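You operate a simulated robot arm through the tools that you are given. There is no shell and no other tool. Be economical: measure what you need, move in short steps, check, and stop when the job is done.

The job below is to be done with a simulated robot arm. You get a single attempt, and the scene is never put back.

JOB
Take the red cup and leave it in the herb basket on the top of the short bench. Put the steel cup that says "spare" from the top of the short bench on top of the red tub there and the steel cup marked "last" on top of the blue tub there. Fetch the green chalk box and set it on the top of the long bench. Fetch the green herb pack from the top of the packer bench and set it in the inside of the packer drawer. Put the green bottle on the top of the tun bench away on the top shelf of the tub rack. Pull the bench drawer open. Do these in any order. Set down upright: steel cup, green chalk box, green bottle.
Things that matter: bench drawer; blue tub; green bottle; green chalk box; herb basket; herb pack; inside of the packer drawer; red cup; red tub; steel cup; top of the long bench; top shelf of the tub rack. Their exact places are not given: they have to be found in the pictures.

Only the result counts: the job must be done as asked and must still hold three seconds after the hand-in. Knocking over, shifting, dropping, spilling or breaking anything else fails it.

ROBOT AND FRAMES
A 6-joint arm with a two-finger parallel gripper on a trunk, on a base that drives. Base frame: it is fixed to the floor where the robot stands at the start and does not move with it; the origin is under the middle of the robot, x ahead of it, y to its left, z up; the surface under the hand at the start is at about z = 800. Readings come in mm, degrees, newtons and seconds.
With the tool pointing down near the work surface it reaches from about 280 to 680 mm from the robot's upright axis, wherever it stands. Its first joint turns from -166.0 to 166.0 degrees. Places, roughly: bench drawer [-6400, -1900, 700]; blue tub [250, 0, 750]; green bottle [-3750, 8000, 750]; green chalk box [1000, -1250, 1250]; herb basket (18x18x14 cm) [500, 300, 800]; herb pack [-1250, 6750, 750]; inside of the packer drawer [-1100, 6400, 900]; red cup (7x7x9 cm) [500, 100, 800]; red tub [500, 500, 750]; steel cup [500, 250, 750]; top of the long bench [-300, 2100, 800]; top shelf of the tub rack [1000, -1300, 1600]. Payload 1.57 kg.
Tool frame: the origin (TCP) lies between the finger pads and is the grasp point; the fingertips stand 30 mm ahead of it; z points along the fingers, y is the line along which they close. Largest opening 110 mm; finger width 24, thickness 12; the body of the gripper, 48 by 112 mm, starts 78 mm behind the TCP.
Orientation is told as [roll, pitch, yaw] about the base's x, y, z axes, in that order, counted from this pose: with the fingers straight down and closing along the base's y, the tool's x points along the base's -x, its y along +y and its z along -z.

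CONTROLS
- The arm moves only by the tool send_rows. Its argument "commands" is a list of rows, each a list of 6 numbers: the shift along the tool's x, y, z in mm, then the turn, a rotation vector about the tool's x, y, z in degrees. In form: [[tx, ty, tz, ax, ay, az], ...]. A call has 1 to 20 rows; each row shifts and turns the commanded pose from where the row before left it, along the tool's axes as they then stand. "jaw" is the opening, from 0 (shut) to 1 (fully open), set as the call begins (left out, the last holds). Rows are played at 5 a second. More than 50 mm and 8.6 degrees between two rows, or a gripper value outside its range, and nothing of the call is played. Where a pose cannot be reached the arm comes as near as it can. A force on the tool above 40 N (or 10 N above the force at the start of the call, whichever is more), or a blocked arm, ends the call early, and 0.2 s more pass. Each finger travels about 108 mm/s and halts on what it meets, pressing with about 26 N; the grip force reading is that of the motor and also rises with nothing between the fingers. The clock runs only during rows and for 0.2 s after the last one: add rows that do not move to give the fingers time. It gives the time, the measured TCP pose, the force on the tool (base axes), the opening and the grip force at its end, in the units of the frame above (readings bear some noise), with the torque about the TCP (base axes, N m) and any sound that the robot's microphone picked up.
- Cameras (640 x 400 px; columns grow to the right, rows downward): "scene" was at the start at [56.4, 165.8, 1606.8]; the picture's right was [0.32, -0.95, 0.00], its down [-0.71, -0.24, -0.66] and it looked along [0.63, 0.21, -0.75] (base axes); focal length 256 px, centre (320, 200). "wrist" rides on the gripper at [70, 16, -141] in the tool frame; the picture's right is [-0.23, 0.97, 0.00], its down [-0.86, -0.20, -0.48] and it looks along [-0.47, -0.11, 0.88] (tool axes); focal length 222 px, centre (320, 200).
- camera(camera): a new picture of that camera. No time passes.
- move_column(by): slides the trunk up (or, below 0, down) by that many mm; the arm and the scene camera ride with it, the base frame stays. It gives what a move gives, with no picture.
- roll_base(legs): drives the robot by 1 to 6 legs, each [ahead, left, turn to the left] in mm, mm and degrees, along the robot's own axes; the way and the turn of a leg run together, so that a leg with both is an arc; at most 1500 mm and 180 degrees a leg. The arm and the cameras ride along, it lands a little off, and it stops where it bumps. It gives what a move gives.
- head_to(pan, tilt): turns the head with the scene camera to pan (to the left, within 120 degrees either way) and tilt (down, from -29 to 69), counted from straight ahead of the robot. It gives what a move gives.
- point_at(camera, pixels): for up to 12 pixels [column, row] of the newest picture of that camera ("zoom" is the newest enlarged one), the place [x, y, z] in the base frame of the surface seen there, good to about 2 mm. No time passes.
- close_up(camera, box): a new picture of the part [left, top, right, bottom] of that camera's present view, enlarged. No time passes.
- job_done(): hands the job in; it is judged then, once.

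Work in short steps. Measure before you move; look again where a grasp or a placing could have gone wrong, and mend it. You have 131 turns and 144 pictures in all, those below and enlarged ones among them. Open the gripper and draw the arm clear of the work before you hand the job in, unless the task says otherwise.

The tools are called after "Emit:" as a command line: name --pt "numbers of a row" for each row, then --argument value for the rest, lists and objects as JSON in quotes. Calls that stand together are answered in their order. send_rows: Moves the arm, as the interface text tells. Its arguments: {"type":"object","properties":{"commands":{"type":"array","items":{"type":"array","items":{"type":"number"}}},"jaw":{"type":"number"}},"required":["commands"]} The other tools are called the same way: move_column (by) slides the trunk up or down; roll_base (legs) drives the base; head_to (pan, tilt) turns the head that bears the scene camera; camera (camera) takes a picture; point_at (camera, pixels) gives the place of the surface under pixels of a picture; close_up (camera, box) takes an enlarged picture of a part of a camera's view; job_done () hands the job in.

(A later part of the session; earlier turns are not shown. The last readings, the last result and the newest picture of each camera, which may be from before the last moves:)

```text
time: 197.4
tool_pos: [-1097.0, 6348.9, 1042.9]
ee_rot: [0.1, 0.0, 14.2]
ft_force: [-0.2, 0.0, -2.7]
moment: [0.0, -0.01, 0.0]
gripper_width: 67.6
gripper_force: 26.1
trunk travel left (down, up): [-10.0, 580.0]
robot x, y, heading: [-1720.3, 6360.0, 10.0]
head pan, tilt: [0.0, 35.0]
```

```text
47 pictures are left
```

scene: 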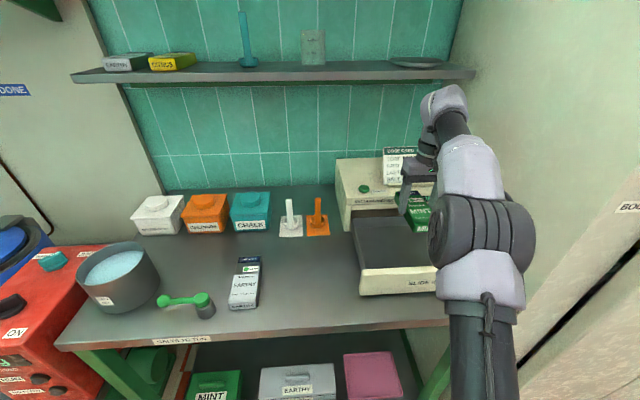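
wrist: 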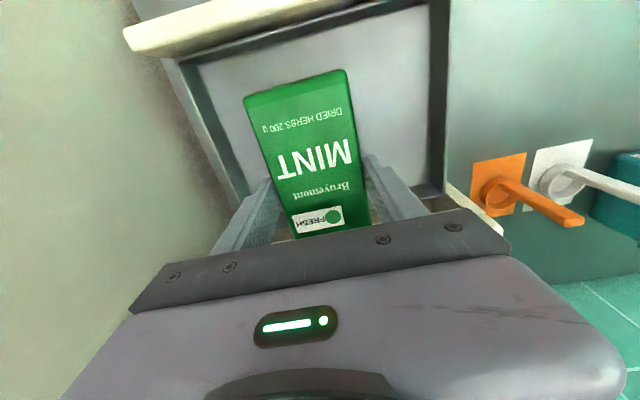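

I check the hand's clearance to the packer's front before lowering.

Emit:
close_up --camera "scene" --box '[330, 80, 530, 300]'

Emit:
point_at --camera "scene" --pixels '[[345, 212], [375, 208], [365, 195], [395, 190], [385, 180], [405, 170], [415, 215], [355, 225]]'

Emit:
point_at --camera "wrist" --pixels '[[250, 95], [345, 70], [300, 235], [372, 220], [450, 195], [470, 200], [195, 80], [430, 20], [240, 200], [310, 30]]'

```text
1.82 times, centred on (430, 190) of scene
```

zoom: 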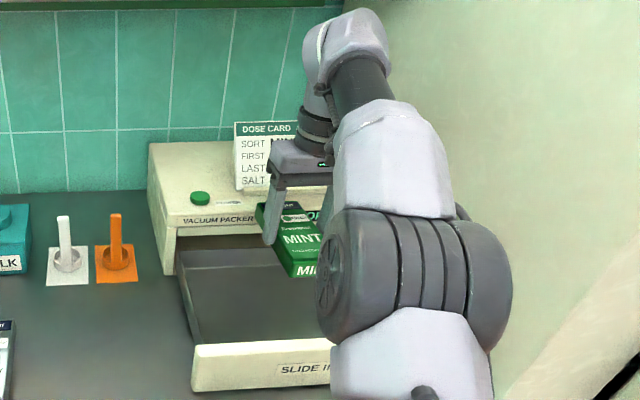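

```text
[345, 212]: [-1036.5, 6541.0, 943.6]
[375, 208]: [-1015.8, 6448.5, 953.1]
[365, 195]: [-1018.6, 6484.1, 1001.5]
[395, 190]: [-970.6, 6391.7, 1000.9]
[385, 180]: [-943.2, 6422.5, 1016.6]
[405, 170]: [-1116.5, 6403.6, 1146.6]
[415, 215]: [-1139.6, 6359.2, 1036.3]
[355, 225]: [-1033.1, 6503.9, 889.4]
```

```text
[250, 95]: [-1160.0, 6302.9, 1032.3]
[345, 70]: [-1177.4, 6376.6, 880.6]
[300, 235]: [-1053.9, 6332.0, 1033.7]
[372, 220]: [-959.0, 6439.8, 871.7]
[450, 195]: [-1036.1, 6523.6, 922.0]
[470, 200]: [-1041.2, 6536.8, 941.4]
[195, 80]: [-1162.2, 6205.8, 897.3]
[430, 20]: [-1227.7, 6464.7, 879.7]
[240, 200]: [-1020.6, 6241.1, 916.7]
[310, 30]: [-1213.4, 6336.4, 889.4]
```

Clearances are ≥40 mm. I lower into the drawer.

Emit:
send_rows --pt "3 0 40 0 0 0" --pt "0 0 40 0 0 0" --pt "0 0 30 0 0 0" --pt "0 0 8 0 0 0" --pt "0 0 0 0 0 0"

Emit:
send_rows --pt "0 0 3 0 0 0" --pt "0 0 0 0 0 0"

Emit:
send_rows --pt "0 0 2 0 0 0" --pt "0 0 0 0 0 0"

```text
time: 198.6
tool_pos: [-1104.3, 6347.3, 924.7]
ee_rot: [0.1, 0.0, 14.2]
ft_force: [-0.6, 0.4, -1.1]
moment: [0.04, 0.0, -0.02]
gripper_width: 67.5
gripper_force: 26.1
trunk travel left (down, up): [-10.0, 580.0]
robot x, y, heading: [-1722.4, 6355.0, 10.3]
head pan, tilt: [0.0, 35.0]
```

```text
time: 199.2
tool_pos: [-1104.0, 6348.5, 921.9]
ee_rot: [0.2, 0.0, 14.2]
ft_force: [0.8, -0.1, -2.6]
moment: [0.05, 0.0, -0.01]
gripper_width: 67.7
gripper_force: 26.2
trunk travel left (down, up): [-10.0, 580.0]
robot x, y, heading: [-1722.2, 6357.6, 10.0]
head pan, tilt: [0.0, 35.0]
```

```text
time: 199.8
tool_pos: [-1104.5, 6347.5, 921.2]
ee_rot: [0.2, -0.1, 14.2]
ft_force: [-0.7, 0.3, -2.6]
moment: [0.04, 0.0, 0.0]
gripper_width: 67.7
gripper_force: 25.9
trunk travel left (down, up): [-10.0, 580.0]
robot x, y, heading: [-1721.4, 6360.1, 10.0]
head pan, tilt: [0.0, 35.0]
```

Emit:
send_rows --pt "0 0 2 0 0 0" --pt "0 0 0 0 0 0"

Emit:
send_rows --pt "0 0 1.5 0 0 0" --pt "0 0 0 0 0 0"

```text
time: 200.4
tool_pos: [-1102.6, 6348.3, 918.0]
ee_rot: [0.1, 0.0, 14.3]
ft_force: [-0.5, 0.1, -1.5]
moment: [0.01, 0.0, -0.03]
gripper_width: 67.6
gripper_force: 26.0
trunk travel left (down, up): [-10.0, 580.0]
robot x, y, heading: [-1721.3, 6359.6, 9.9]
head pan, tilt: [0.0, 35.0]
```

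```text
time: 201.0
tool_pos: [-1103.0, 6348.3, 918.2]
ee_rot: [0.1, -0.1, 14.2]
ft_force: [5.1, 1.3, 10.4]
moment: [-0.12, 0.14, 0.08]
gripper_width: 67.6
gripper_force: 26.6
trunk travel left (down, up): [-10.0, 580.0]
robot x, y, heading: [-1724.4, 6360.3, 9.9]
head pan, tilt: [0.0, 35.0]
```

Contact (10 N). I release, rise and look into the drawer.

Emit:
send_rows --pt "0 0 0 0 0 0" --pt "0 0 0 0 0 0" --pt "0 0 0 0 0 0" --jaw 0.8

Emit:
send_rows --pt "0 0 -20 0 0 0" --pt "0 0 -45 0 0 0" --pt "0 0 -45 0 0 0" --pt "0 0 -45 0 0 0" --pt "45 0 -10 0 0 0" --pt "45 0 -10 0 0 0" --pt "0 0 0 0 0 0"

Emit:
camera --camera "wrist"

```text
time: 201.8
tool_pos: [-1103.4, 6347.5, 917.1]
ee_rot: [0.2, 0.1, 14.2]
ft_force: [0.3, -0.2, 0.3]
moment: [0.0, -0.01, -0.03]
gripper_width: 87.9
gripper_force: 0.1
trunk travel left (down, up): [-10.0, 580.0]
robot x, y, heading: [-1722.2, 6360.4, 10.3]
head pan, tilt: [0.0, 35.0]
```

```text
time: 203.4
tool_pos: [-1189.1, 6325.3, 1088.8]
ee_rot: [0.2, -0.1, 14.2]
ft_force: [-0.1, 0.2, 0.1]
moment: [-0.01, 0.01, -0.02]
gripper_width: 88.0
gripper_force: 0.1
trunk travel left (down, up): [-10.0, 580.0]
robot x, y, heading: [-1724.4, 6359.5, 9.9]
head pan, tilt: [0.0, 35.0]
```

```text
45 pictures are left
```

wrist: 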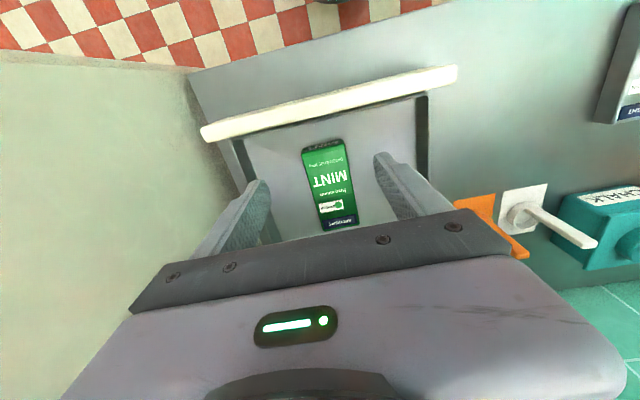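

The pack lies inside the drawer. I retract the arm and drive toward the tun bench.

Emit:
send_rows --pt "45 0 -5 0 0 0" --pt "45 0 -5 0 0 0" --pt "45 0 -5 0 0 0" --pt "45 0 -5 0 0 0" --pt "0 0 0 0 0 0"

Emit:
roll_base --legs '[[-200, 0, 0], [0, 0, 142], [1400, 0, 0]]'

Emit:
head_to --pan -35 --tilt 25

Emit:
camera --camera "scene"

```text
time: 204.6
tool_pos: [-1366.9, 6284.5, 1108.0]
ee_rot: [0.2, 0.0, 14.3]
ft_force: [-0.6, 0.8, 0.6]
moment: [0.03, -0.01, 0.0]
gripper_width: 87.8
gripper_force: 0.0
trunk travel left (down, up): [-10.0, 580.0]
robot x, y, heading: [-1723.6, 6359.7, 9.9]
head pan, tilt: [0.0, 35.0]
```

```text
time: 218.8
tool_pos: [-3429.3, 7278.8, 1108.9]
ee_rot: [0.0, 0.0, 156.6]
ft_force: [0.7, -0.6, 0.0]
moment: [0.03, -0.02, -0.01]
gripper_width: 88.3
gripper_force: 0.0
trunk travel left (down, up): [-10.0, 580.0]
robot x, y, heading: [-3196.3, 7003.0, 152.5]
head pan, tilt: [0.0, 35.0]
```

```text
time: 219.8
tool_pos: [-3429.5, 7279.9, 1107.7]
ee_rot: [0.2, -0.1, 156.6]
ft_force: [0.8, 0.5, 0.2]
moment: [0.0, -0.03, 0.02]
gripper_width: 87.8
gripper_force: 0.0
trunk travel left (down, up): [-10.0, 580.0]
robot x, y, heading: [-3191.5, 7005.0, 152.4]
head pan, tilt: [-35.0, 25.0]
```

```text
44 pictures are left
```

scene: 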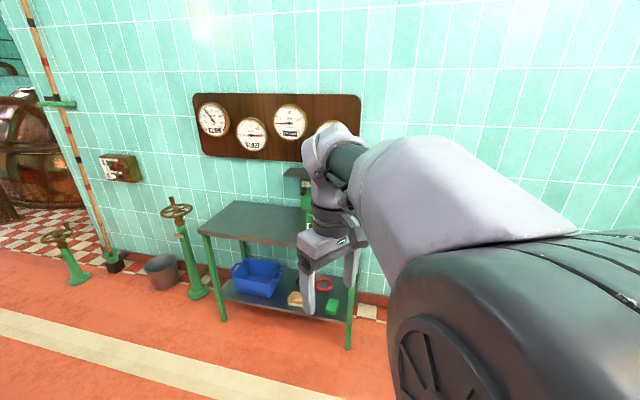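

I measure the bench and floor around it.

Emit:
point_at --camera "scene" --pixels '[[203, 233], [234, 203], [290, 245], [222, 318], [348, 345], [300, 205], [195, 290], [160, 280], [305, 190], [270, 225]]'

Emit:
camera --camera "wrist"

```text
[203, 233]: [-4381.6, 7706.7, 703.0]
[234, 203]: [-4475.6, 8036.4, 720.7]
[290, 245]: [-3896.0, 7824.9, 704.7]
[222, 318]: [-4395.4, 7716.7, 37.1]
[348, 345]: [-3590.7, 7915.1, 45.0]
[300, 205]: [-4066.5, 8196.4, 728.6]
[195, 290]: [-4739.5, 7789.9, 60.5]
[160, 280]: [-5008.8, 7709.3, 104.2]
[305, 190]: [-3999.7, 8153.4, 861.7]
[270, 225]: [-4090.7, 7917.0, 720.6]
```

```text
43 pictures are left
```

wrist: 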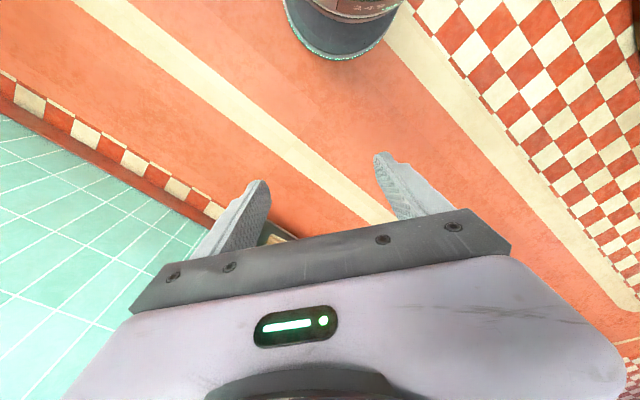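

I rotate to face the bench and approach partway, then look.

Emit:
roll_base --legs '[[0, 0, -48.7], [400, 560, 0]]'

Emit:
head_to --pan 10 --tilt 35

Emit:
camera --camera "scene"

Emit:
camera --camera "wrist"

```text
time: 225.8
tool_pos: [-3785.2, 7612.4, 1108.1]
ee_rot: [0.1, 0.0, 108.8]
ft_force: [-0.2, 0.5, 0.0]
moment: [0.0, -0.02, -0.01]
gripper_width: 88.0
gripper_force: 0.0
trunk travel left (down, up): [-10.0, 580.0]
robot x, y, heading: [-3829.0, 7252.8, 104.2]
head pan, tilt: [-35.0, 25.0]
```

```text
time: 226.9
tool_pos: [-3783.9, 7610.8, 1108.3]
ee_rot: [0.2, 0.1, 108.7]
ft_force: [-0.1, -0.7, 0.8]
moment: [-0.02, 0.03, -0.01]
gripper_width: 88.1
gripper_force: 0.1
trunk travel left (down, up): [-10.0, 580.0]
robot x, y, heading: [-3824.7, 7251.1, 104.5]
head pan, tilt: [10.0, 35.0]
```

```text
42 pictures are left
```

scene: 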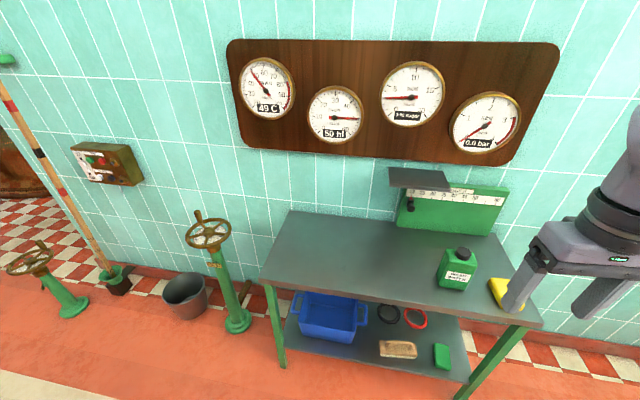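

```text
41 pictures are left
```

wrist: 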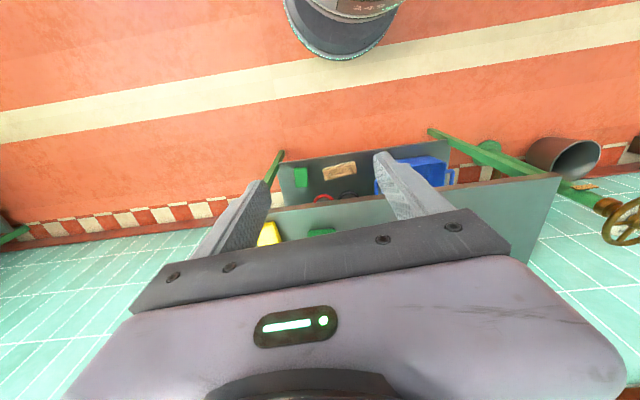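

The green bottle stands at (457,268), a scale behind it. I zoom and measure it.

Emit:
close_up --camera "scene" --box '[380, 160, 540, 320]'

Emit:
point_at --camera "scene" --pixels '[[440, 268], [473, 272], [457, 287], [462, 252], [460, 248], [476, 258], [447, 254], [440, 283], [470, 290], [420, 190], [500, 290], [430, 300]]'

```text
2.50 times, centred on (460, 240) of scene
```

zoom: 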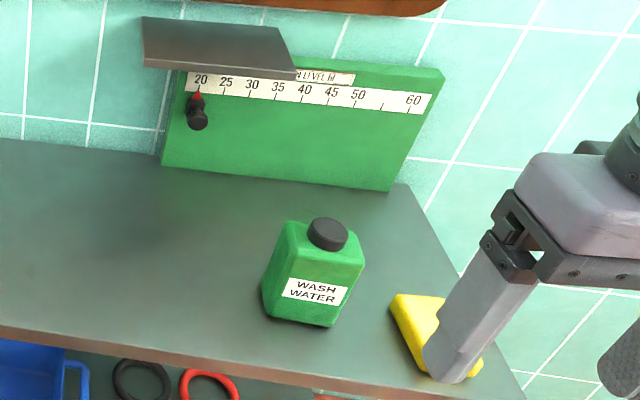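

```text
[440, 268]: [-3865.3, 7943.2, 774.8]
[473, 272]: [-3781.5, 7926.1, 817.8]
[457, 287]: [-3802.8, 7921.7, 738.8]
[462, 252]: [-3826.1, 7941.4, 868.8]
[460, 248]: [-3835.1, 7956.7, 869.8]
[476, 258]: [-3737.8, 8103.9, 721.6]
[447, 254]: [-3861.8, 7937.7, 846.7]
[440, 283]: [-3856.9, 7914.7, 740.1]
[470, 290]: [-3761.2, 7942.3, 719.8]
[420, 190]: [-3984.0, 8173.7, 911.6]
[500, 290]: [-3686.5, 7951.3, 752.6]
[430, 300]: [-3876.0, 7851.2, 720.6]
```

Bottle "WASH WATER": roughly centred (-3826,7945), top 870, bench 720. I drive 220 mm forward and look down with the wrist camera.

Emit:
roll_base --legs '[[220, 0, 0]]'

Emit:
camera --camera "wrist"

```text
time: 228.6
tool_pos: [-3835.5, 7826.0, 1108.7]
ee_rot: [0.1, 0.1, 108.1]
ft_force: [0.2, -0.2, 0.0]
moment: [0.01, -0.03, 0.0]
gripper_width: 87.8
gripper_force: 0.1
trunk travel left (down, up): [-10.0, 580.0]
robot x, y, heading: [-3883.1, 7465.7, 103.8]
head pan, tilt: [10.0, 35.0]
```

```text
39 pictures are left
```

wrist: 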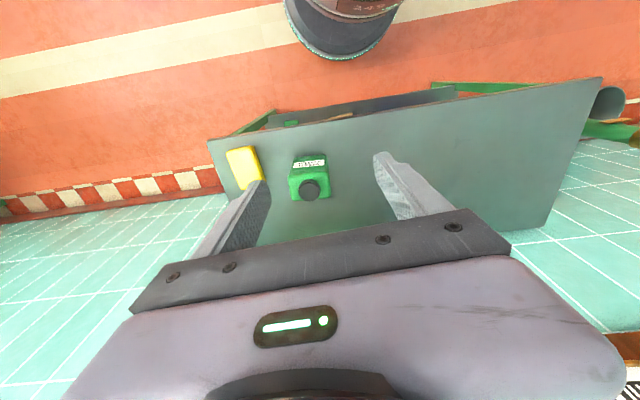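

Emit:
close_up --camera "wrist" --box '[270, 140, 350, 210]'

```text
5.71 times, centred on (310, 175) of wrist
```

zoom: 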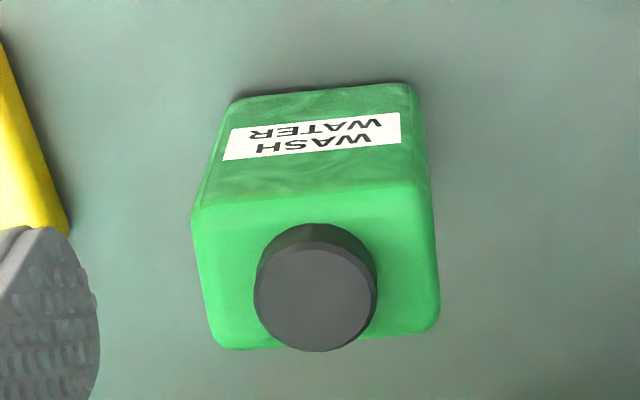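

I measure the shoulder corners and cap.

Emit:
point_at --camera "zoom" --pixels '[[198, 215], [420, 190], [435, 320], [215, 340], [315, 300], [225, 195], [412, 95], [235, 105], [300, 215], [310, 150]]'

```text
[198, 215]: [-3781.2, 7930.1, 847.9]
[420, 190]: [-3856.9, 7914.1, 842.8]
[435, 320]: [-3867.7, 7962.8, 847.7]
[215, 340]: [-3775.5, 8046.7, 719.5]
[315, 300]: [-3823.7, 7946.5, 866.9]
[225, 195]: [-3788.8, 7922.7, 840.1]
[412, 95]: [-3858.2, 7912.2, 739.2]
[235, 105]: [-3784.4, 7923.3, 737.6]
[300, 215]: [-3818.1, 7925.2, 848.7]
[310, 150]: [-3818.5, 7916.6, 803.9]
```

Centre ≈ (-3825,7944), angle 10.5°. I rotate, move above and descend partway.

Emit:
send_rows --pt "0 0 0 0 0 7.6" --pt "-38 -10.6 0 0 0 0" --pt "-38 -10.6 0 0 0 0" --pt "-38 -10.6 0 0 0 0" --pt "0 0 40 0 0 0" --pt "0 0 40 0 0 0" --pt "0 0 40 0 0 0" --pt "0 0 0 0 0 0" --jaw 1

Emit:
camera --camera "wrist"

```text
time: 230.4
tool_pos: [-3825.8, 7943.9, 988.7]
ee_rot: [0.1, 0.1, 100.6]
ft_force: [0.1, -0.1, 0.3]
moment: [0.01, 0.02, -0.03]
gripper_width: 109.9
gripper_force: 0.1
trunk travel left (down, up): [-10.0, 580.0]
robot x, y, heading: [-3888.5, 7465.2, 103.7]
head pan, tilt: [10.0, 35.0]
```

```text
37 pictures are left
```

wrist: 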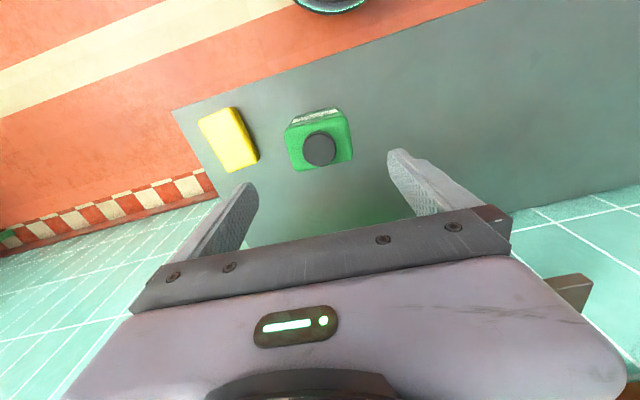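

Perfectly centred (cap at (320,148)). I descend to z≈803 and grip.

Emit:
send_rows --pt "0 0 45 0 0 0" --pt "0 0 45 0 0 0" --pt "0 0 45 0 0 0" --pt "0 0 45 0 0 0" --pt "0 0 5 0 0 0" --pt "0 0 0 0 0 0"

Emit:
send_rows --pt "0 0 0 0 0 0" --pt "0 0 0 0 0 0" --pt "0 0 0 0 0 0" --pt "0 0 0 0 0 0" --jaw 0.45

Emit:
send_rows --pt "0 0 -10 0 0 0" --pt "0 0 -20 0 0 0" --pt "0 0 0 0 0 0"

Emit:
camera --camera "wrist"

```text
time: 231.8
tool_pos: [-3823.2, 7943.6, 803.4]
ee_rot: [0.1, 0.0, 100.6]
ft_force: [0.1, 0.8, -0.1]
moment: [0.0, -0.03, 0.02]
gripper_width: 110.0
gripper_force: 0.0
trunk travel left (down, up): [-10.0, 580.0]
robot x, y, heading: [-3884.6, 7465.9, 103.9]
head pan, tilt: [10.0, 35.0]
```

```text
time: 232.8
tool_pos: [-3823.7, 7942.4, 803.5]
ee_rot: [0.0, 0.0, 100.6]
ft_force: [-0.8, 0.0, -0.6]
moment: [0.14, -0.06, 0.09]
gripper_width: 85.1
gripper_force: 25.4
trunk travel left (down, up): [-10.0, 580.0]
robot x, y, heading: [-3882.7, 7458.7, 103.9]
head pan, tilt: [10.0, 35.0]
```

```text
time: 233.6
tool_pos: [-3824.6, 7942.5, 833.5]
ee_rot: [0.1, 0.0, 100.6]
ft_force: [-0.4, 0.3, -5.3]
moment: [-0.04, 0.01, 0.04]
gripper_width: 85.1
gripper_force: 26.4
trunk travel left (down, up): [-10.0, 580.0]
robot x, y, heading: [-3882.7, 7466.8, 103.7]
head pan, tilt: [10.0, 35.0]
```

```text
36 pictures are left
```

wrist: 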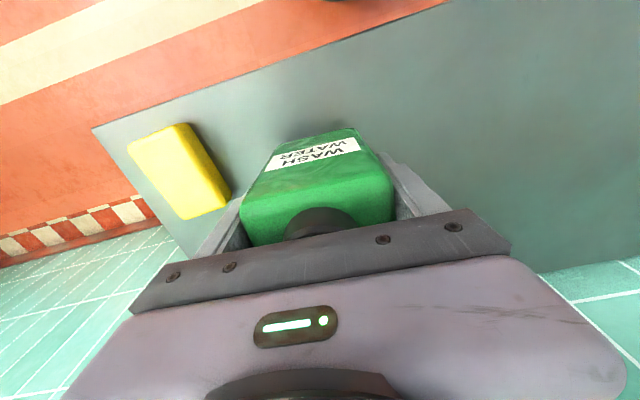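

Bottle held (~0.5 kg). I lift, retract, back away and drive the first part of the way back.

Emit:
send_rows --pt "0 0 -45 0 0 0" --pt "0 0 -45 0 0 0" --pt "0 0 -45 0 0 0" --pt "0 0 -45 0 0 0" --pt "0 0 -45 0 0 0" --pt "40 0 0 0 0 0" --pt "40 0 0 0 0 0" --pt "40 0 0 0 0 0" --pt "30 0 0 0 0 0" --pt "0 0 0 0 0 0"

Emit:
roll_base --legs '[[-300, 0, 0], [0, 0, -130], [1200, 0, 0], [1200, 0, 0]]'

```text
time: 235.8
tool_pos: [-3797.0, 7799.1, 1056.3]
ee_rot: [0.1, 0.0, 100.6]
ft_force: [-0.3, 0.1, -5.2]
moment: [-0.07, 0.01, -0.02]
gripper_width: 85.0
gripper_force: 26.3
trunk travel left (down, up): [-10.0, 580.0]
robot x, y, heading: [-3886.0, 7461.9, 104.2]
head pan, tilt: [10.0, 35.0]
```

```text
time: 254.9
tool_pos: [-1394.9, 5809.6, 1056.1]
ee_rot: [0.0, 0.1, -31.7]
ft_force: [-0.4, 0.6, -5.6]
moment: [0.0, 0.03, 0.03]
gripper_width: 85.0
gripper_force: 25.9
trunk travel left (down, up): [-10.0, 580.0]
robot x, y, heading: [-1583.5, 6098.9, -28.2]
head pan, tilt: [10.0, 35.0]
```

On track. I continue down the aisle.

Emit:
roll_base --legs '[[0, 0, -59], [1300, 0, 0], [1300, 0, 0], [0, 0, 9], [1150, 0, 0]]'

```text
time: 259.1
tool_pos: [-1730.1, 5699.6, 1056.9]
ee_rot: [0.4, -0.1, -90.3]
ft_force: [0.2, -0.3, -6.7]
moment: [0.04, -0.01, 0.01]
gripper_width: 84.8
gripper_force: 26.1
trunk travel left (down, up): [-10.0, 580.0]
robot x, y, heading: [-1584.9, 6007.4, -87.1]
head pan, tilt: [10.0, 35.0]
stopped in leg 2: the robot was blocked; the commanded pose is now the measured one
```

Blocked after 90 mm; I look ahead at what's there.

Emit:
head_to --pan 10 --tilt 50

Emit:
camera --camera "scene"

Emit:
camera --camera "wrist"

```text
time: 259.9
tool_pos: [-1730.7, 5698.9, 1057.3]
ee_rot: [0.4, -0.1, -90.4]
ft_force: [0.3, -0.2, -4.5]
moment: [0.04, -0.01, -0.01]
gripper_width: 84.9
gripper_force: 25.6
trunk travel left (down, up): [-10.0, 580.0]
robot x, y, heading: [-1577.8, 6009.1, -86.9]
head pan, tilt: [10.0, 50.0]
```

```text
35 pictures are left
```

scene: 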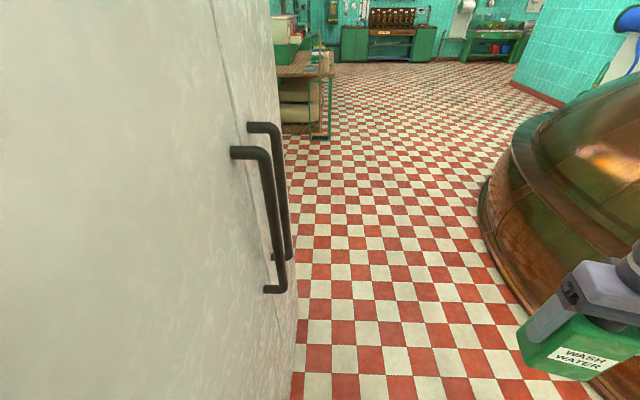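

```text
34 pictures are left
```

wrist: 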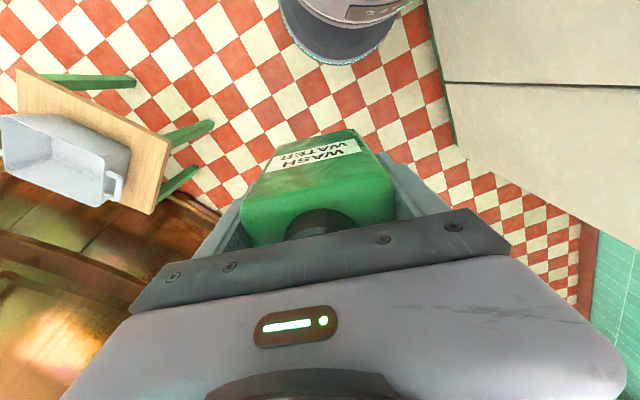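

The cabinet handle is close on my left; probably the elbow touched it. I measure it and the stool.

Emit:
point_at --camera "scene" --pixels '[[270, 200], [255, 150], [240, 300], [290, 350], [100, 200]]'

Emit:
point_at --camera "wrist" --pixels '[[165, 160], [135, 80], [445, 100], [350, 40], [20, 80], [210, 125]]'

```text
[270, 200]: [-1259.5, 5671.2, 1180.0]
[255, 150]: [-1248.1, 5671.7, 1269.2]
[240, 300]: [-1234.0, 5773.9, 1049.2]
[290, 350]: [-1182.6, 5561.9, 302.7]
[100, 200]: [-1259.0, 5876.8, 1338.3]
```

```text
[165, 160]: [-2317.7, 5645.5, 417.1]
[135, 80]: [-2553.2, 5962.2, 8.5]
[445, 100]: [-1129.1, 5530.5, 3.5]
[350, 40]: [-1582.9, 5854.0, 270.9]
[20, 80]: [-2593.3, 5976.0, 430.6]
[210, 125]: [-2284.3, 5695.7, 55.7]
```

I shift 220 mm right, away from the cabinet, and continue.

Emit:
roll_base --legs '[[0, -220, 0], [1300, 0, 0], [1250, 0, 0], [0, 0, 12], [1150, 0, 0]]'

```text
time: 279.8
tool_pos: [-1326.3, 2018.3, 1057.6]
ee_rot: [0.1, 0.1, -76.5]
ft_force: [0.6, 0.9, -5.1]
moment: [0.04, 0.0, -0.01]
gripper_width: 84.7
gripper_force: 26.4
trunk travel left (down, up): [-10.0, 580.0]
robot x, y, heading: [-1253.1, 2356.0, -73.5]
head pan, tilt: [10.0, 50.0]
```

Good. I continue toward the rack.

Emit:
roll_base --legs '[[0, 0, 1.7], [1500, 0, 0], [1500, 0, 0]]'

```text
time: 294.4
tool_pos: [-433.0, -785.4, 1056.7]
ee_rot: [0.2, 0.2, -76.0]
ft_force: [0.1, 0.0, -5.9]
moment: [0.04, 0.0, 0.0]
gripper_width: 84.8
gripper_force: 26.2
trunk travel left (down, up): [-10.0, 580.0]
robot x, y, heading: [-364.8, -447.7, -72.5]
head pan, tilt: [10.0, 50.0]
```

I turn to face the rack, drive in front, raise the column and look at the top shelf.

Emit:
roll_base --legs '[[0, 0, 86.3], [387, -1003, 0]]'

Emit:
move_column --by 570

Emit:
head_to --pan 0 --tilt 35

Emit:
camera --camera "scene"

```text
time: 303.6
tool_pos: [606.5, -1367.1, 1056.2]
ee_rot: [0.1, 0.0, 12.2]
ft_force: [-0.4, 0.3, -6.5]
moment: [0.03, 0.04, -0.01]
gripper_width: 85.0
gripper_force: 26.1
trunk travel left (down, up): [-10.0, 580.0]
robot x, y, heading: [267.7, -1294.1, 15.4]
head pan, tilt: [10.0, 50.0]
```

```text
refused: 570 is not a number from -400 to 400
```

```text
time: 304.4
tool_pos: [606.9, -1367.3, 1056.3]
ee_rot: [0.1, 0.1, 12.2]
ft_force: [-0.4, -0.2, -5.1]
moment: [-0.01, 0.03, 0.0]
gripper_width: 85.2
gripper_force: 25.8
trunk travel left (down, up): [-10.0, 580.0]
robot x, y, heading: [270.2, -1292.0, 15.8]
head pan, tilt: [0.0, 35.0]
```

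```text
33 pictures are left
```

scene: 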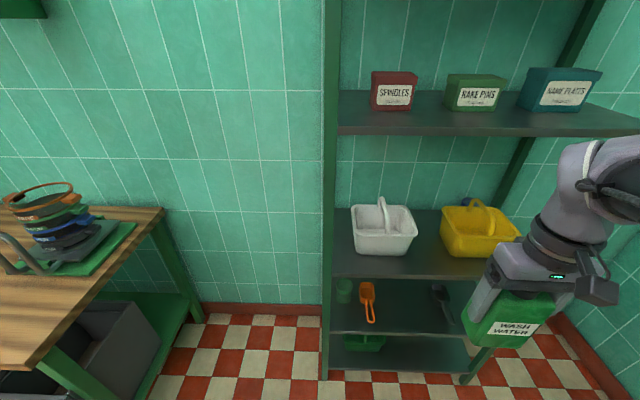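

The limit is 400 per call; I raise in two steps.

Emit:
move_column --by 400

Emit:
move_column --by 175

Emit:
camera --camera "scene"

```text
time: 308.2
tool_pos: [607.6, -1367.8, 1455.8]
ee_rot: [0.2, 0.0, 12.2]
ft_force: [0.7, 0.4, -5.6]
moment: [-0.05, 0.04, 0.01]
gripper_width: 84.9
gripper_force: 26.2
trunk travel left (down, up): [-410.0, 180.0]
robot x, y, heading: [269.9, -1292.2, 15.7]
head pan, tilt: [0.0, 35.0]
```

```text
time: 310.2
tool_pos: [607.6, -1367.6, 1631.2]
ee_rot: [0.1, 0.2, 12.1]
ft_force: [-0.7, -0.1, -5.3]
moment: [-0.02, 0.03, -0.01]
gripper_width: 85.0
gripper_force: 25.7
trunk travel left (down, up): [-585.0, 5.0]
robot x, y, heading: [273.2, -1290.1, 15.7]
head pan, tilt: [0.0, 35.0]
```

```text
32 pictures are left
```

scene: 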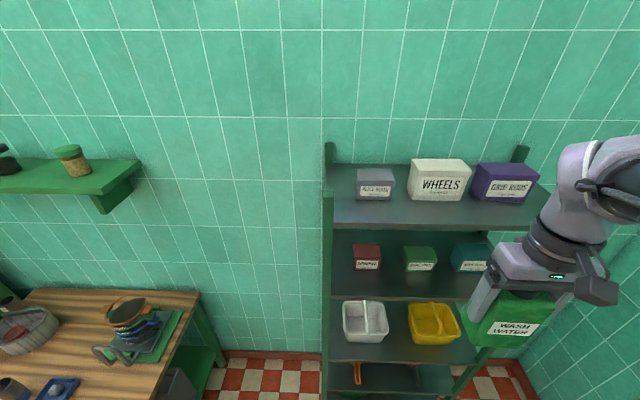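

I measure the top shelf's front strip.

Emit:
point_at --camera "scene" --pixels '[[375, 199], [435, 201], [500, 203], [345, 220], [400, 220], [455, 222], [510, 215], [375, 229], [440, 230], [358, 170], [410, 163], [330, 210]]'

Emit:
close_up --camera "scene" --box '[310, 130, 570, 290]'

```text
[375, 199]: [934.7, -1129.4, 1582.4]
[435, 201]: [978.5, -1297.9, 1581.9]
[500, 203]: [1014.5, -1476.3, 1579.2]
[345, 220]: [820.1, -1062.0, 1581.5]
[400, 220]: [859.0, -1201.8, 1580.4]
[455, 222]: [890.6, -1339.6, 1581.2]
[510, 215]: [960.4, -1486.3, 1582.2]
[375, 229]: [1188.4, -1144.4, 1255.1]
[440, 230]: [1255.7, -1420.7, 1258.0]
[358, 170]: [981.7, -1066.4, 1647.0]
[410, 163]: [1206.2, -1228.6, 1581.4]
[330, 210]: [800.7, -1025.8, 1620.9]
```

```text
2.46 times, centred on (440, 210) of scene
```

zoom: 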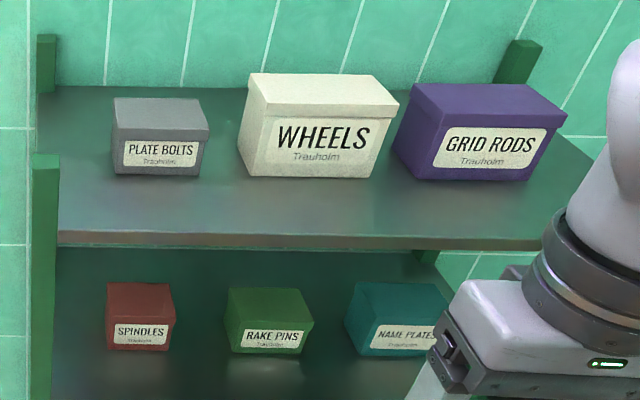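

The front strip spans n≈535–636, enough for the 50 mm deep bottle centred near (901,-1241). I raise the hand 70 mm and drive 150 mm ahead.

Emit:
send_rows --pt "0 0 -35 0 0 -1.7" --pt "0 0 -35 0 0 0" --pt "0 0 0 0 0 0"

Emit:
roll_base --legs '[[150, 0, -1.5]]'

Emit:
camera --camera "wrist"

```text
time: 311.0
tool_pos: [610.3, -1364.7, 1701.6]
ee_rot: [0.1, 0.1, 13.9]
ft_force: [0.8, 0.6, -6.2]
moment: [-0.02, -0.01, 0.0]
gripper_width: 84.8
gripper_force: 26.3
trunk travel left (down, up): [-585.0, 5.0]
robot x, y, heading: [273.8, -1293.6, 15.3]
head pan, tilt: [0.0, 35.0]
```

```text
time: 312.3
tool_pos: [746.2, -1338.7, 1701.3]
ee_rot: [0.1, 0.0, 12.3]
ft_force: [-0.6, 0.6, -5.3]
moment: [-0.02, 0.01, 0.01]
gripper_width: 84.9
gripper_force: 25.9
trunk travel left (down, up): [-585.0, 5.0]
robot x, y, heading: [409.1, -1254.4, 14.0]
head pan, tilt: [0.0, 35.0]
```

```text
30 pictures are left
```

wrist: 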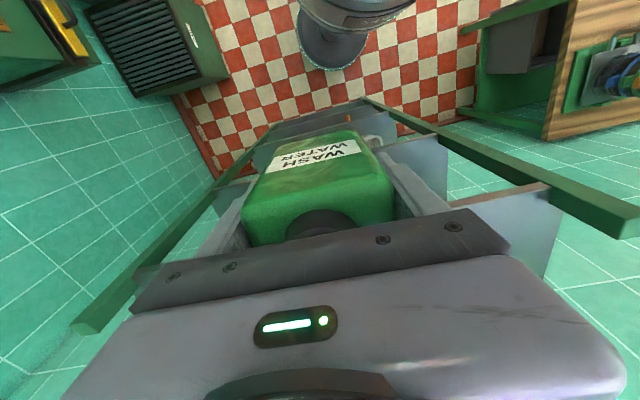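

I move the bottle forward over the strip to (906,-1260).

Emit:
send_rows --pt "-43.3 10.8 0 0 0 0" --pt "-43.3 10.8 0 0 0 0" --pt "-43.3 10.8 0 0 0 0" --pt "-43.3 10.8 0 0 0 -1.5" --pt "0 0 0 0 0 0"

Emit:
camera --camera "scene"

Emit:
camera --camera "wrist"

```text
time: 313.5
tool_pos: [906.6, -1260.2, 1700.0]
ee_rot: [0.0, 0.1, 13.8]
ft_force: [0.7, -0.1, -5.5]
moment: [-0.01, 0.01, 0.0]
gripper_width: 84.8
gripper_force: 26.3
trunk travel left (down, up): [-585.0, 5.0]
robot x, y, heading: [411.2, -1253.6, 14.0]
head pan, tilt: [0.0, 35.0]
```

```text
29 pictures are left
```

scene: 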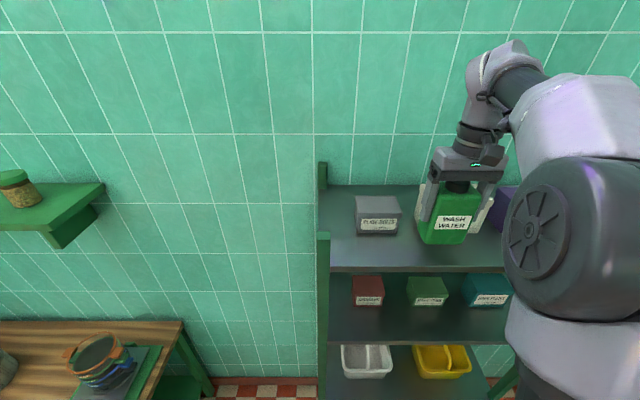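

```text
28 pictures are left
```

wrist: 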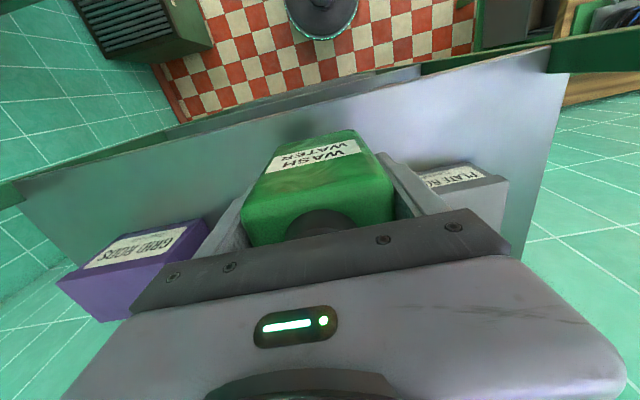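

Clear around the bottle. I lower 30 mm and creep to contact (expected TCP ≈ 1664).

Emit:
send_rows --pt "0 0 20 0 0 0" --pt "0 0 11 0 0 0" --pt "0 0 0 0 0 0"

Emit:
send_rows --pt "0 0 3 0 0 0" --pt "0 0 0 0 0 0"

Emit:
send_rows --pt "0 0 2 0 0 0" --pt "0 0 0 0 0 0"

Emit:
close_up --camera "scene" --box '[340, 120, 540, 280]'

```text
time: 314.3
tool_pos: [908.8, -1256.7, 1670.1]
ee_rot: [0.1, -0.1, 13.8]
ft_force: [-0.9, 0.7, -6.0]
moment: [-0.05, 0.05, 0.02]
gripper_width: 84.9
gripper_force: 26.2
trunk travel left (down, up): [-585.0, 5.0]
robot x, y, heading: [409.0, -1253.9, 14.0]
head pan, tilt: [0.0, 35.0]
```

```text
time: 314.9
tool_pos: [909.5, -1256.6, 1666.0]
ee_rot: [0.1, 0.1, 13.8]
ft_force: [0.8, -0.3, -4.6]
moment: [-0.02, 0.01, -0.02]
gripper_width: 84.9
gripper_force: 26.0
trunk travel left (down, up): [-585.0, 5.0]
robot x, y, heading: [411.1, -1254.6, 13.9]
head pan, tilt: [0.0, 35.0]
```

```text
time: 315.5
tool_pos: [908.4, -1255.7, 1663.7]
ee_rot: [0.1, 0.1, 13.8]
ft_force: [-0.3, 0.6, -6.2]
moment: [0.0, 0.06, 0.03]
gripper_width: 84.9
gripper_force: 25.9
trunk travel left (down, up): [-585.0, 5.0]
robot x, y, heading: [410.1, -1251.4, 14.0]
head pan, tilt: [0.0, 35.0]
```

```text
2.50 times, centred on (440, 200) of scene
```

zoom: 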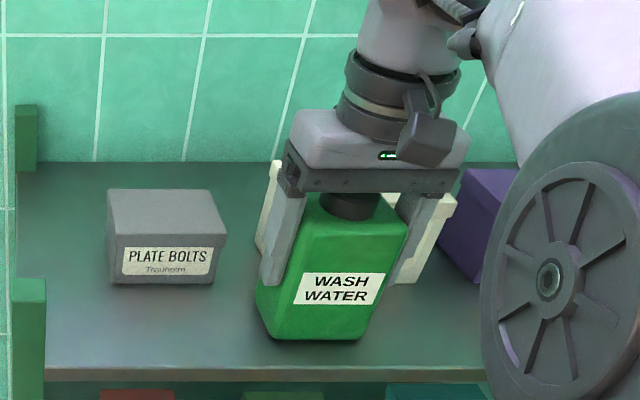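

Nearly there; I creep further.

Emit:
send_rows --pt "0 0 1.5 0 0 0" --pt "0 0 0 0 0 0"

Emit:
send_rows --pt "0 0 1.5 0 0 0" --pt "0 0 0 0 0 0"

```text
time: 316.1
tool_pos: [907.7, -1257.0, 1664.0]
ee_rot: [0.0, -0.2, 13.8]
ft_force: [3.0, -0.1, 12.2]
moment: [-0.72, -0.42, 0.07]
gripper_width: 84.8
gripper_force: 25.7
trunk travel left (down, up): [-585.0, 5.0]
robot x, y, heading: [411.3, -1251.6, 14.1]
head pan, tilt: [0.0, 35.0]
```

```text
time: 316.7
tool_pos: [908.1, -1256.8, 1662.3]
ee_rot: [0.0, -0.1, 13.8]
ft_force: [5.2, -0.7, 27.1]
moment: [-0.88, -0.24, 0.03]
gripper_width: 84.9
gripper_force: 25.7
trunk travel left (down, up): [-585.0, 5.0]
robot x, y, heading: [412.5, -1252.7, 14.0]
head pan, tilt: [0.0, 35.0]
```

Contact. I release, rise and retract.

Emit:
send_rows --pt "0 0 0 0 0 0" --pt "0 0 0 0 0 0" --pt "0 0 0 0 0 0" --jaw 0.95

Emit:
send_rows --pt "0 0 -15 0 0 0" --pt "0 0 -35 0 0 0" --pt "0 0 -40 0 0 0" --pt "0 0 -30 0 0 0" --pt "0 0 0 0 0 0"

Emit:
close_up --camera "scene" --box '[340, 80, 540, 280]'

```text
time: 317.5
tool_pos: [908.5, -1256.9, 1661.8]
ee_rot: [0.1, 0.1, 13.8]
ft_force: [0.7, 0.1, -0.5]
moment: [0.04, 0.01, 0.0]
gripper_width: 104.4
gripper_force: 0.0
trunk travel left (down, up): [-585.0, 5.0]
robot x, y, heading: [413.8, -1253.8, 14.0]
head pan, tilt: [0.0, 35.0]
```

```text
time: 318.7
tool_pos: [907.9, -1258.1, 1782.1]
ee_rot: [0.1, 0.0, 13.8]
ft_force: [0.0, 0.9, 0.3]
moment: [0.01, 0.01, -0.01]
gripper_width: 104.5
gripper_force: 0.1
trunk travel left (down, up): [-585.0, 5.0]
robot x, y, heading: [416.8, -1254.2, 14.0]
head pan, tilt: [0.0, 35.0]
```

```text
2.00 times, centred on (440, 180) of scene
```

zoom: 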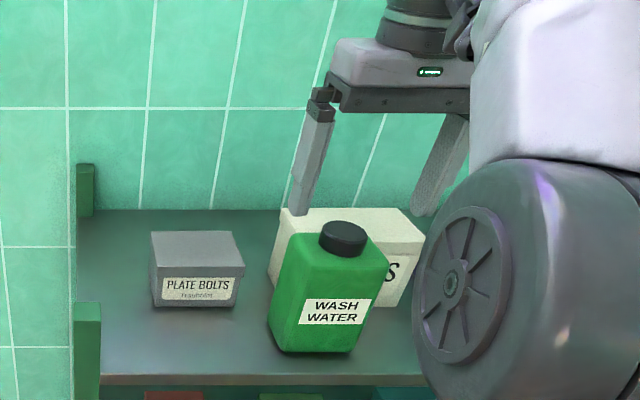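

The bottle stands on the top shelf. I back off, lower the column, and turn west to look for the bench drawer.

Emit:
roll_base --legs '[[-450, 0, 0], [0, 600, 0], [0, 0, 178]]'

Emit:
move_column --by -400

Emit:
head_to --pan 0 --tilt 18

Emit:
camera --camera "scene"

```text
time: 331.7
tool_pos: [-680.0, -748.9, 1782.9]
ee_rot: [0.1, 0.0, -168.8]
ft_force: [0.0, 0.2, 0.1]
moment: [-0.02, -0.06, -0.02]
gripper_width: 104.5
gripper_force: 0.1
trunk travel left (down, up): [-585.0, 5.0]
robot x, y, heading: [-184.1, -775.9, -168.6]
head pan, tilt: [0.0, 35.0]
```

```text
time: 335.6
tool_pos: [-679.5, -750.9, 1381.0]
ee_rot: [0.1, 0.0, -168.7]
ft_force: [0.3, 0.4, 0.3]
moment: [0.01, 0.04, -0.01]
gripper_width: 104.6
gripper_force: 0.1
trunk travel left (down, up): [-185.0, 405.0]
robot x, y, heading: [-180.1, -777.8, -168.6]
head pan, tilt: [0.0, 35.0]
```

```text
time: 336.4
tool_pos: [-679.7, -750.2, 1382.1]
ee_rot: [0.1, 0.0, -168.8]
ft_force: [-1.6, -1.3, -0.9]
moment: [-0.02, 0.0, 0.0]
gripper_width: 104.4
gripper_force: 0.1
trunk travel left (down, up): [-185.0, 405.0]
robot x, y, heading: [-182.1, -776.9, -168.5]
head pan, tilt: [0.0, 18.0]
```

```text
25 pictures are left
```

scene: 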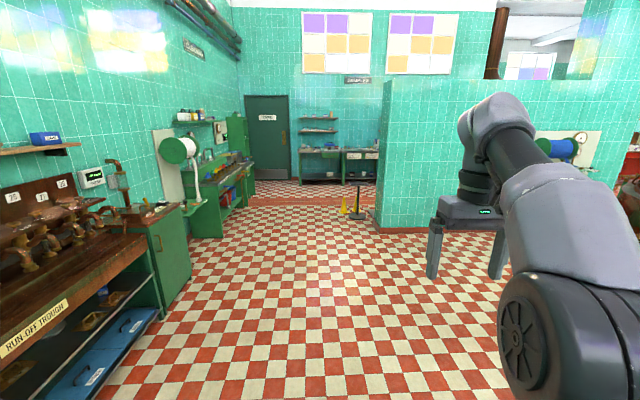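

A bench with drawers stands at the far end (340,160), and floor items at (350,205). I zoom and measure.

Emit:
close_up --camera "scene" --box '[230, 90, 430, 240]'

Emit:
point_at --camera "scene" --pixels '[[358, 217], [343, 213], [322, 180], [372, 180], [360, 155], [378, 225], [330, 155], [290, 200], [195, 235], [250, 205], [320, 200], [190, 280]]'

```text
2.67 times, centred on (330, 165) of scene
```

zoom: 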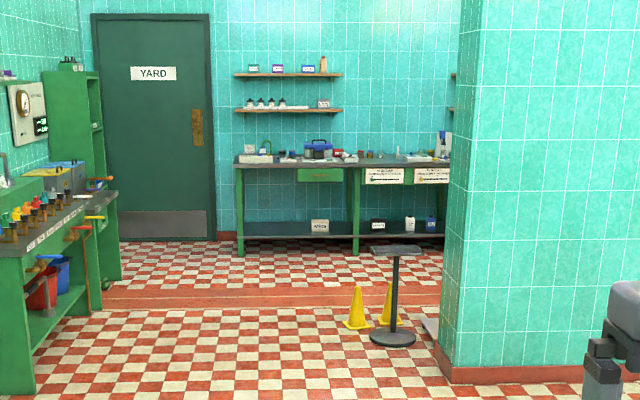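

```text
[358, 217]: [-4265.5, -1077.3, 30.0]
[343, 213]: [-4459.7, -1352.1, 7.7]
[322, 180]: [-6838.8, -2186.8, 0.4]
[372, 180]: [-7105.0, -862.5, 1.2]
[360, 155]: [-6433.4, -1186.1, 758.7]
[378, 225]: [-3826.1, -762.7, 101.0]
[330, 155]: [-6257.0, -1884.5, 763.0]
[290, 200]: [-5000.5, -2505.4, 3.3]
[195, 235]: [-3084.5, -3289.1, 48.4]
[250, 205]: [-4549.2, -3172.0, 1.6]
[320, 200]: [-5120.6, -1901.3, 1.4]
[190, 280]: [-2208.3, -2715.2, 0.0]
```

The left green drawer of the west bench is the one at ≈(-6290,-1850,700). I drive there, passing south of the cones and the sign.

Emit:
roll_base --legs '[[0, 0, 4.4], [1430, 0, 0], [1430, 0, 0], [1430, 0, 0], [0, 0, -20], [850, 0, 0]]'

Emit:
camera --camera "scene"

```text
time: 362.6
tool_pos: [-5623.7, -1741.3, 1381.6]
ee_rot: [0.2, 0.1, 175.9]
ft_force: [-0.1, 0.3, -0.1]
moment: [-0.02, 0.0, -0.01]
gripper_width: 105.0
gripper_force: 0.0
trunk travel left (down, up): [-185.0, 405.0]
robot x, y, heading: [-5154.9, -1894.9, 176.0]
head pan, tilt: [0.0, 18.0]
```

```text
23 pictures are left
```

scene: 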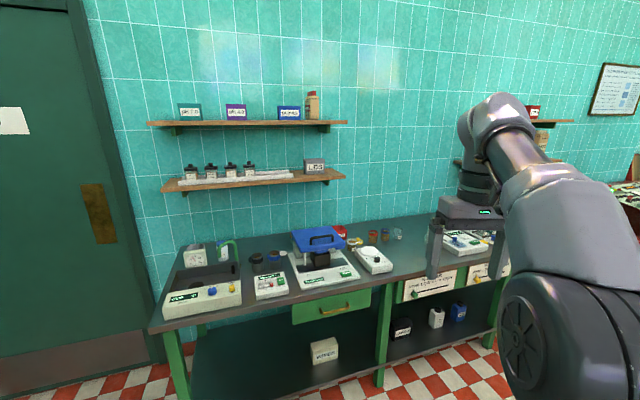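

The green drawer with a handle is at (332,308). I zoom and measure handle and front.

Emit:
close_up --camera "scene" --box '[270, 260, 400, 350]'

Emit:
point_at --camera "scene" --pixels '[[292, 313], [370, 297], [320, 310], [345, 305], [332, 318], [370, 282], [160, 330], [385, 280], [340, 280]]'

```text
4.44 times, centred on (335, 305) of scene
```

zoom: 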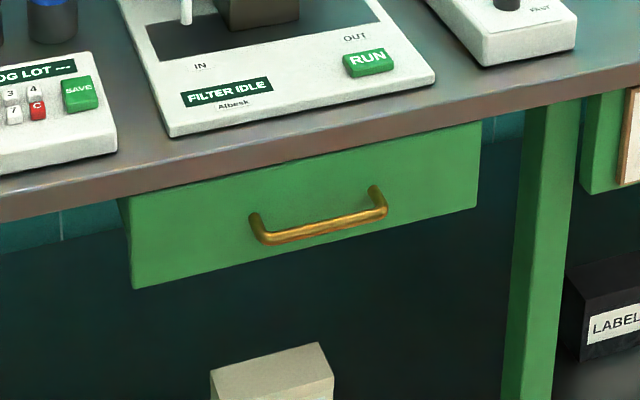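

```text
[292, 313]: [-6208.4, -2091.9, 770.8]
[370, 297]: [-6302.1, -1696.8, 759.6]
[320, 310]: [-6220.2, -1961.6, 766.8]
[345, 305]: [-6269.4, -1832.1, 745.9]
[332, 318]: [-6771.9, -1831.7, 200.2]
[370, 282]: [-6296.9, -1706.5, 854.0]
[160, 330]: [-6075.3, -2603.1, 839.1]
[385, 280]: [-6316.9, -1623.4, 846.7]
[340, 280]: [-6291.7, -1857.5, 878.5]
```

I measure the handle on the close-up.

Emit:
point_at --camera "zoom" --pixels '[[268, 238], [320, 228], [380, 210], [254, 220], [374, 192], [140, 270], [470, 200], [300, 160], [475, 130], [130, 205], [320, 200], [300, 150]]'

```text
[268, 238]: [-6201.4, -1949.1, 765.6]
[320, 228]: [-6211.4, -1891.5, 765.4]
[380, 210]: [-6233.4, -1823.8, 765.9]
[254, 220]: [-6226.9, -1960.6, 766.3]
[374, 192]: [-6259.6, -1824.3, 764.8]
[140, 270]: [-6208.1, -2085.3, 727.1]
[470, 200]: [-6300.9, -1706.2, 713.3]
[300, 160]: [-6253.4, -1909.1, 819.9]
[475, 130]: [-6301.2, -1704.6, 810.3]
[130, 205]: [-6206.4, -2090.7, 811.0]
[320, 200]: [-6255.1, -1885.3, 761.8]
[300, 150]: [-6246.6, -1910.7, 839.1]
```

Handle bar: centre ≈ (-6215,-1890), z 765, ~41 mm off the drawer front; bench face normal is along u. I position the base straight in front, lower the column, and centre the arm.

Emit:
roll_base --legs '[[449, -126, 0], [0, 0, 17.8]]'

Emit:
move_column --by -180

Emit:
send_rows --pt "26 40 20 0 0 0" --pt "26 40 20 0 0 0" --pt "26 40 30 0 0 0" --pt "0 0 40 0 0 0" --pt "0 0 40 0 0 0" --pt "0 0 0 0 0 0" --jaw 0.4

Emit:
camera --camera "wrist"

```text
time: 366.4
tool_pos: [-6094.7, -1748.3, 1382.2]
ee_rot: [0.2, 0.1, -165.1]
ft_force: [0.1, 0.3, -0.1]
moment: [-0.01, 0.02, 0.03]
gripper_width: 104.6
gripper_force: 0.0
trunk travel left (down, up): [-185.0, 405.0]
robot x, y, heading: [-5601.7, -1743.5, -164.8]
head pan, tilt: [0.0, 18.0]
```

```text
time: 368.4
tool_pos: [-6092.6, -1748.2, 1201.8]
ee_rot: [0.2, 0.1, -165.3]
ft_force: [0.2, -0.5, -0.1]
moment: [-0.03, -0.02, 0.02]
gripper_width: 104.5
gripper_force: 0.0
trunk travel left (down, up): [-5.0, 585.0]
robot x, y, heading: [-5600.6, -1742.2, -164.9]
head pan, tilt: [0.0, 18.0]
```

```text
refused: row 1 steps farther than a row can; nothing moved
```

```text
21 pictures are left
```

wrist: 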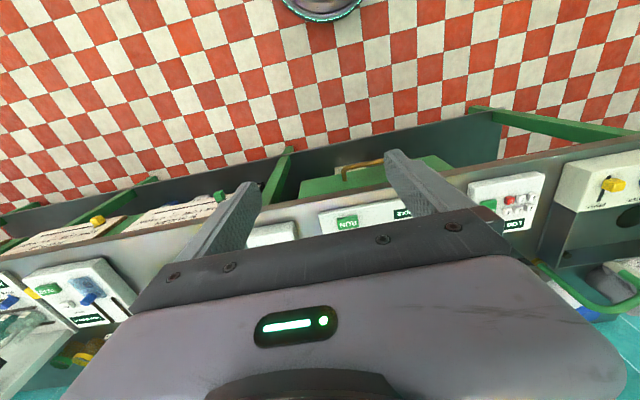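

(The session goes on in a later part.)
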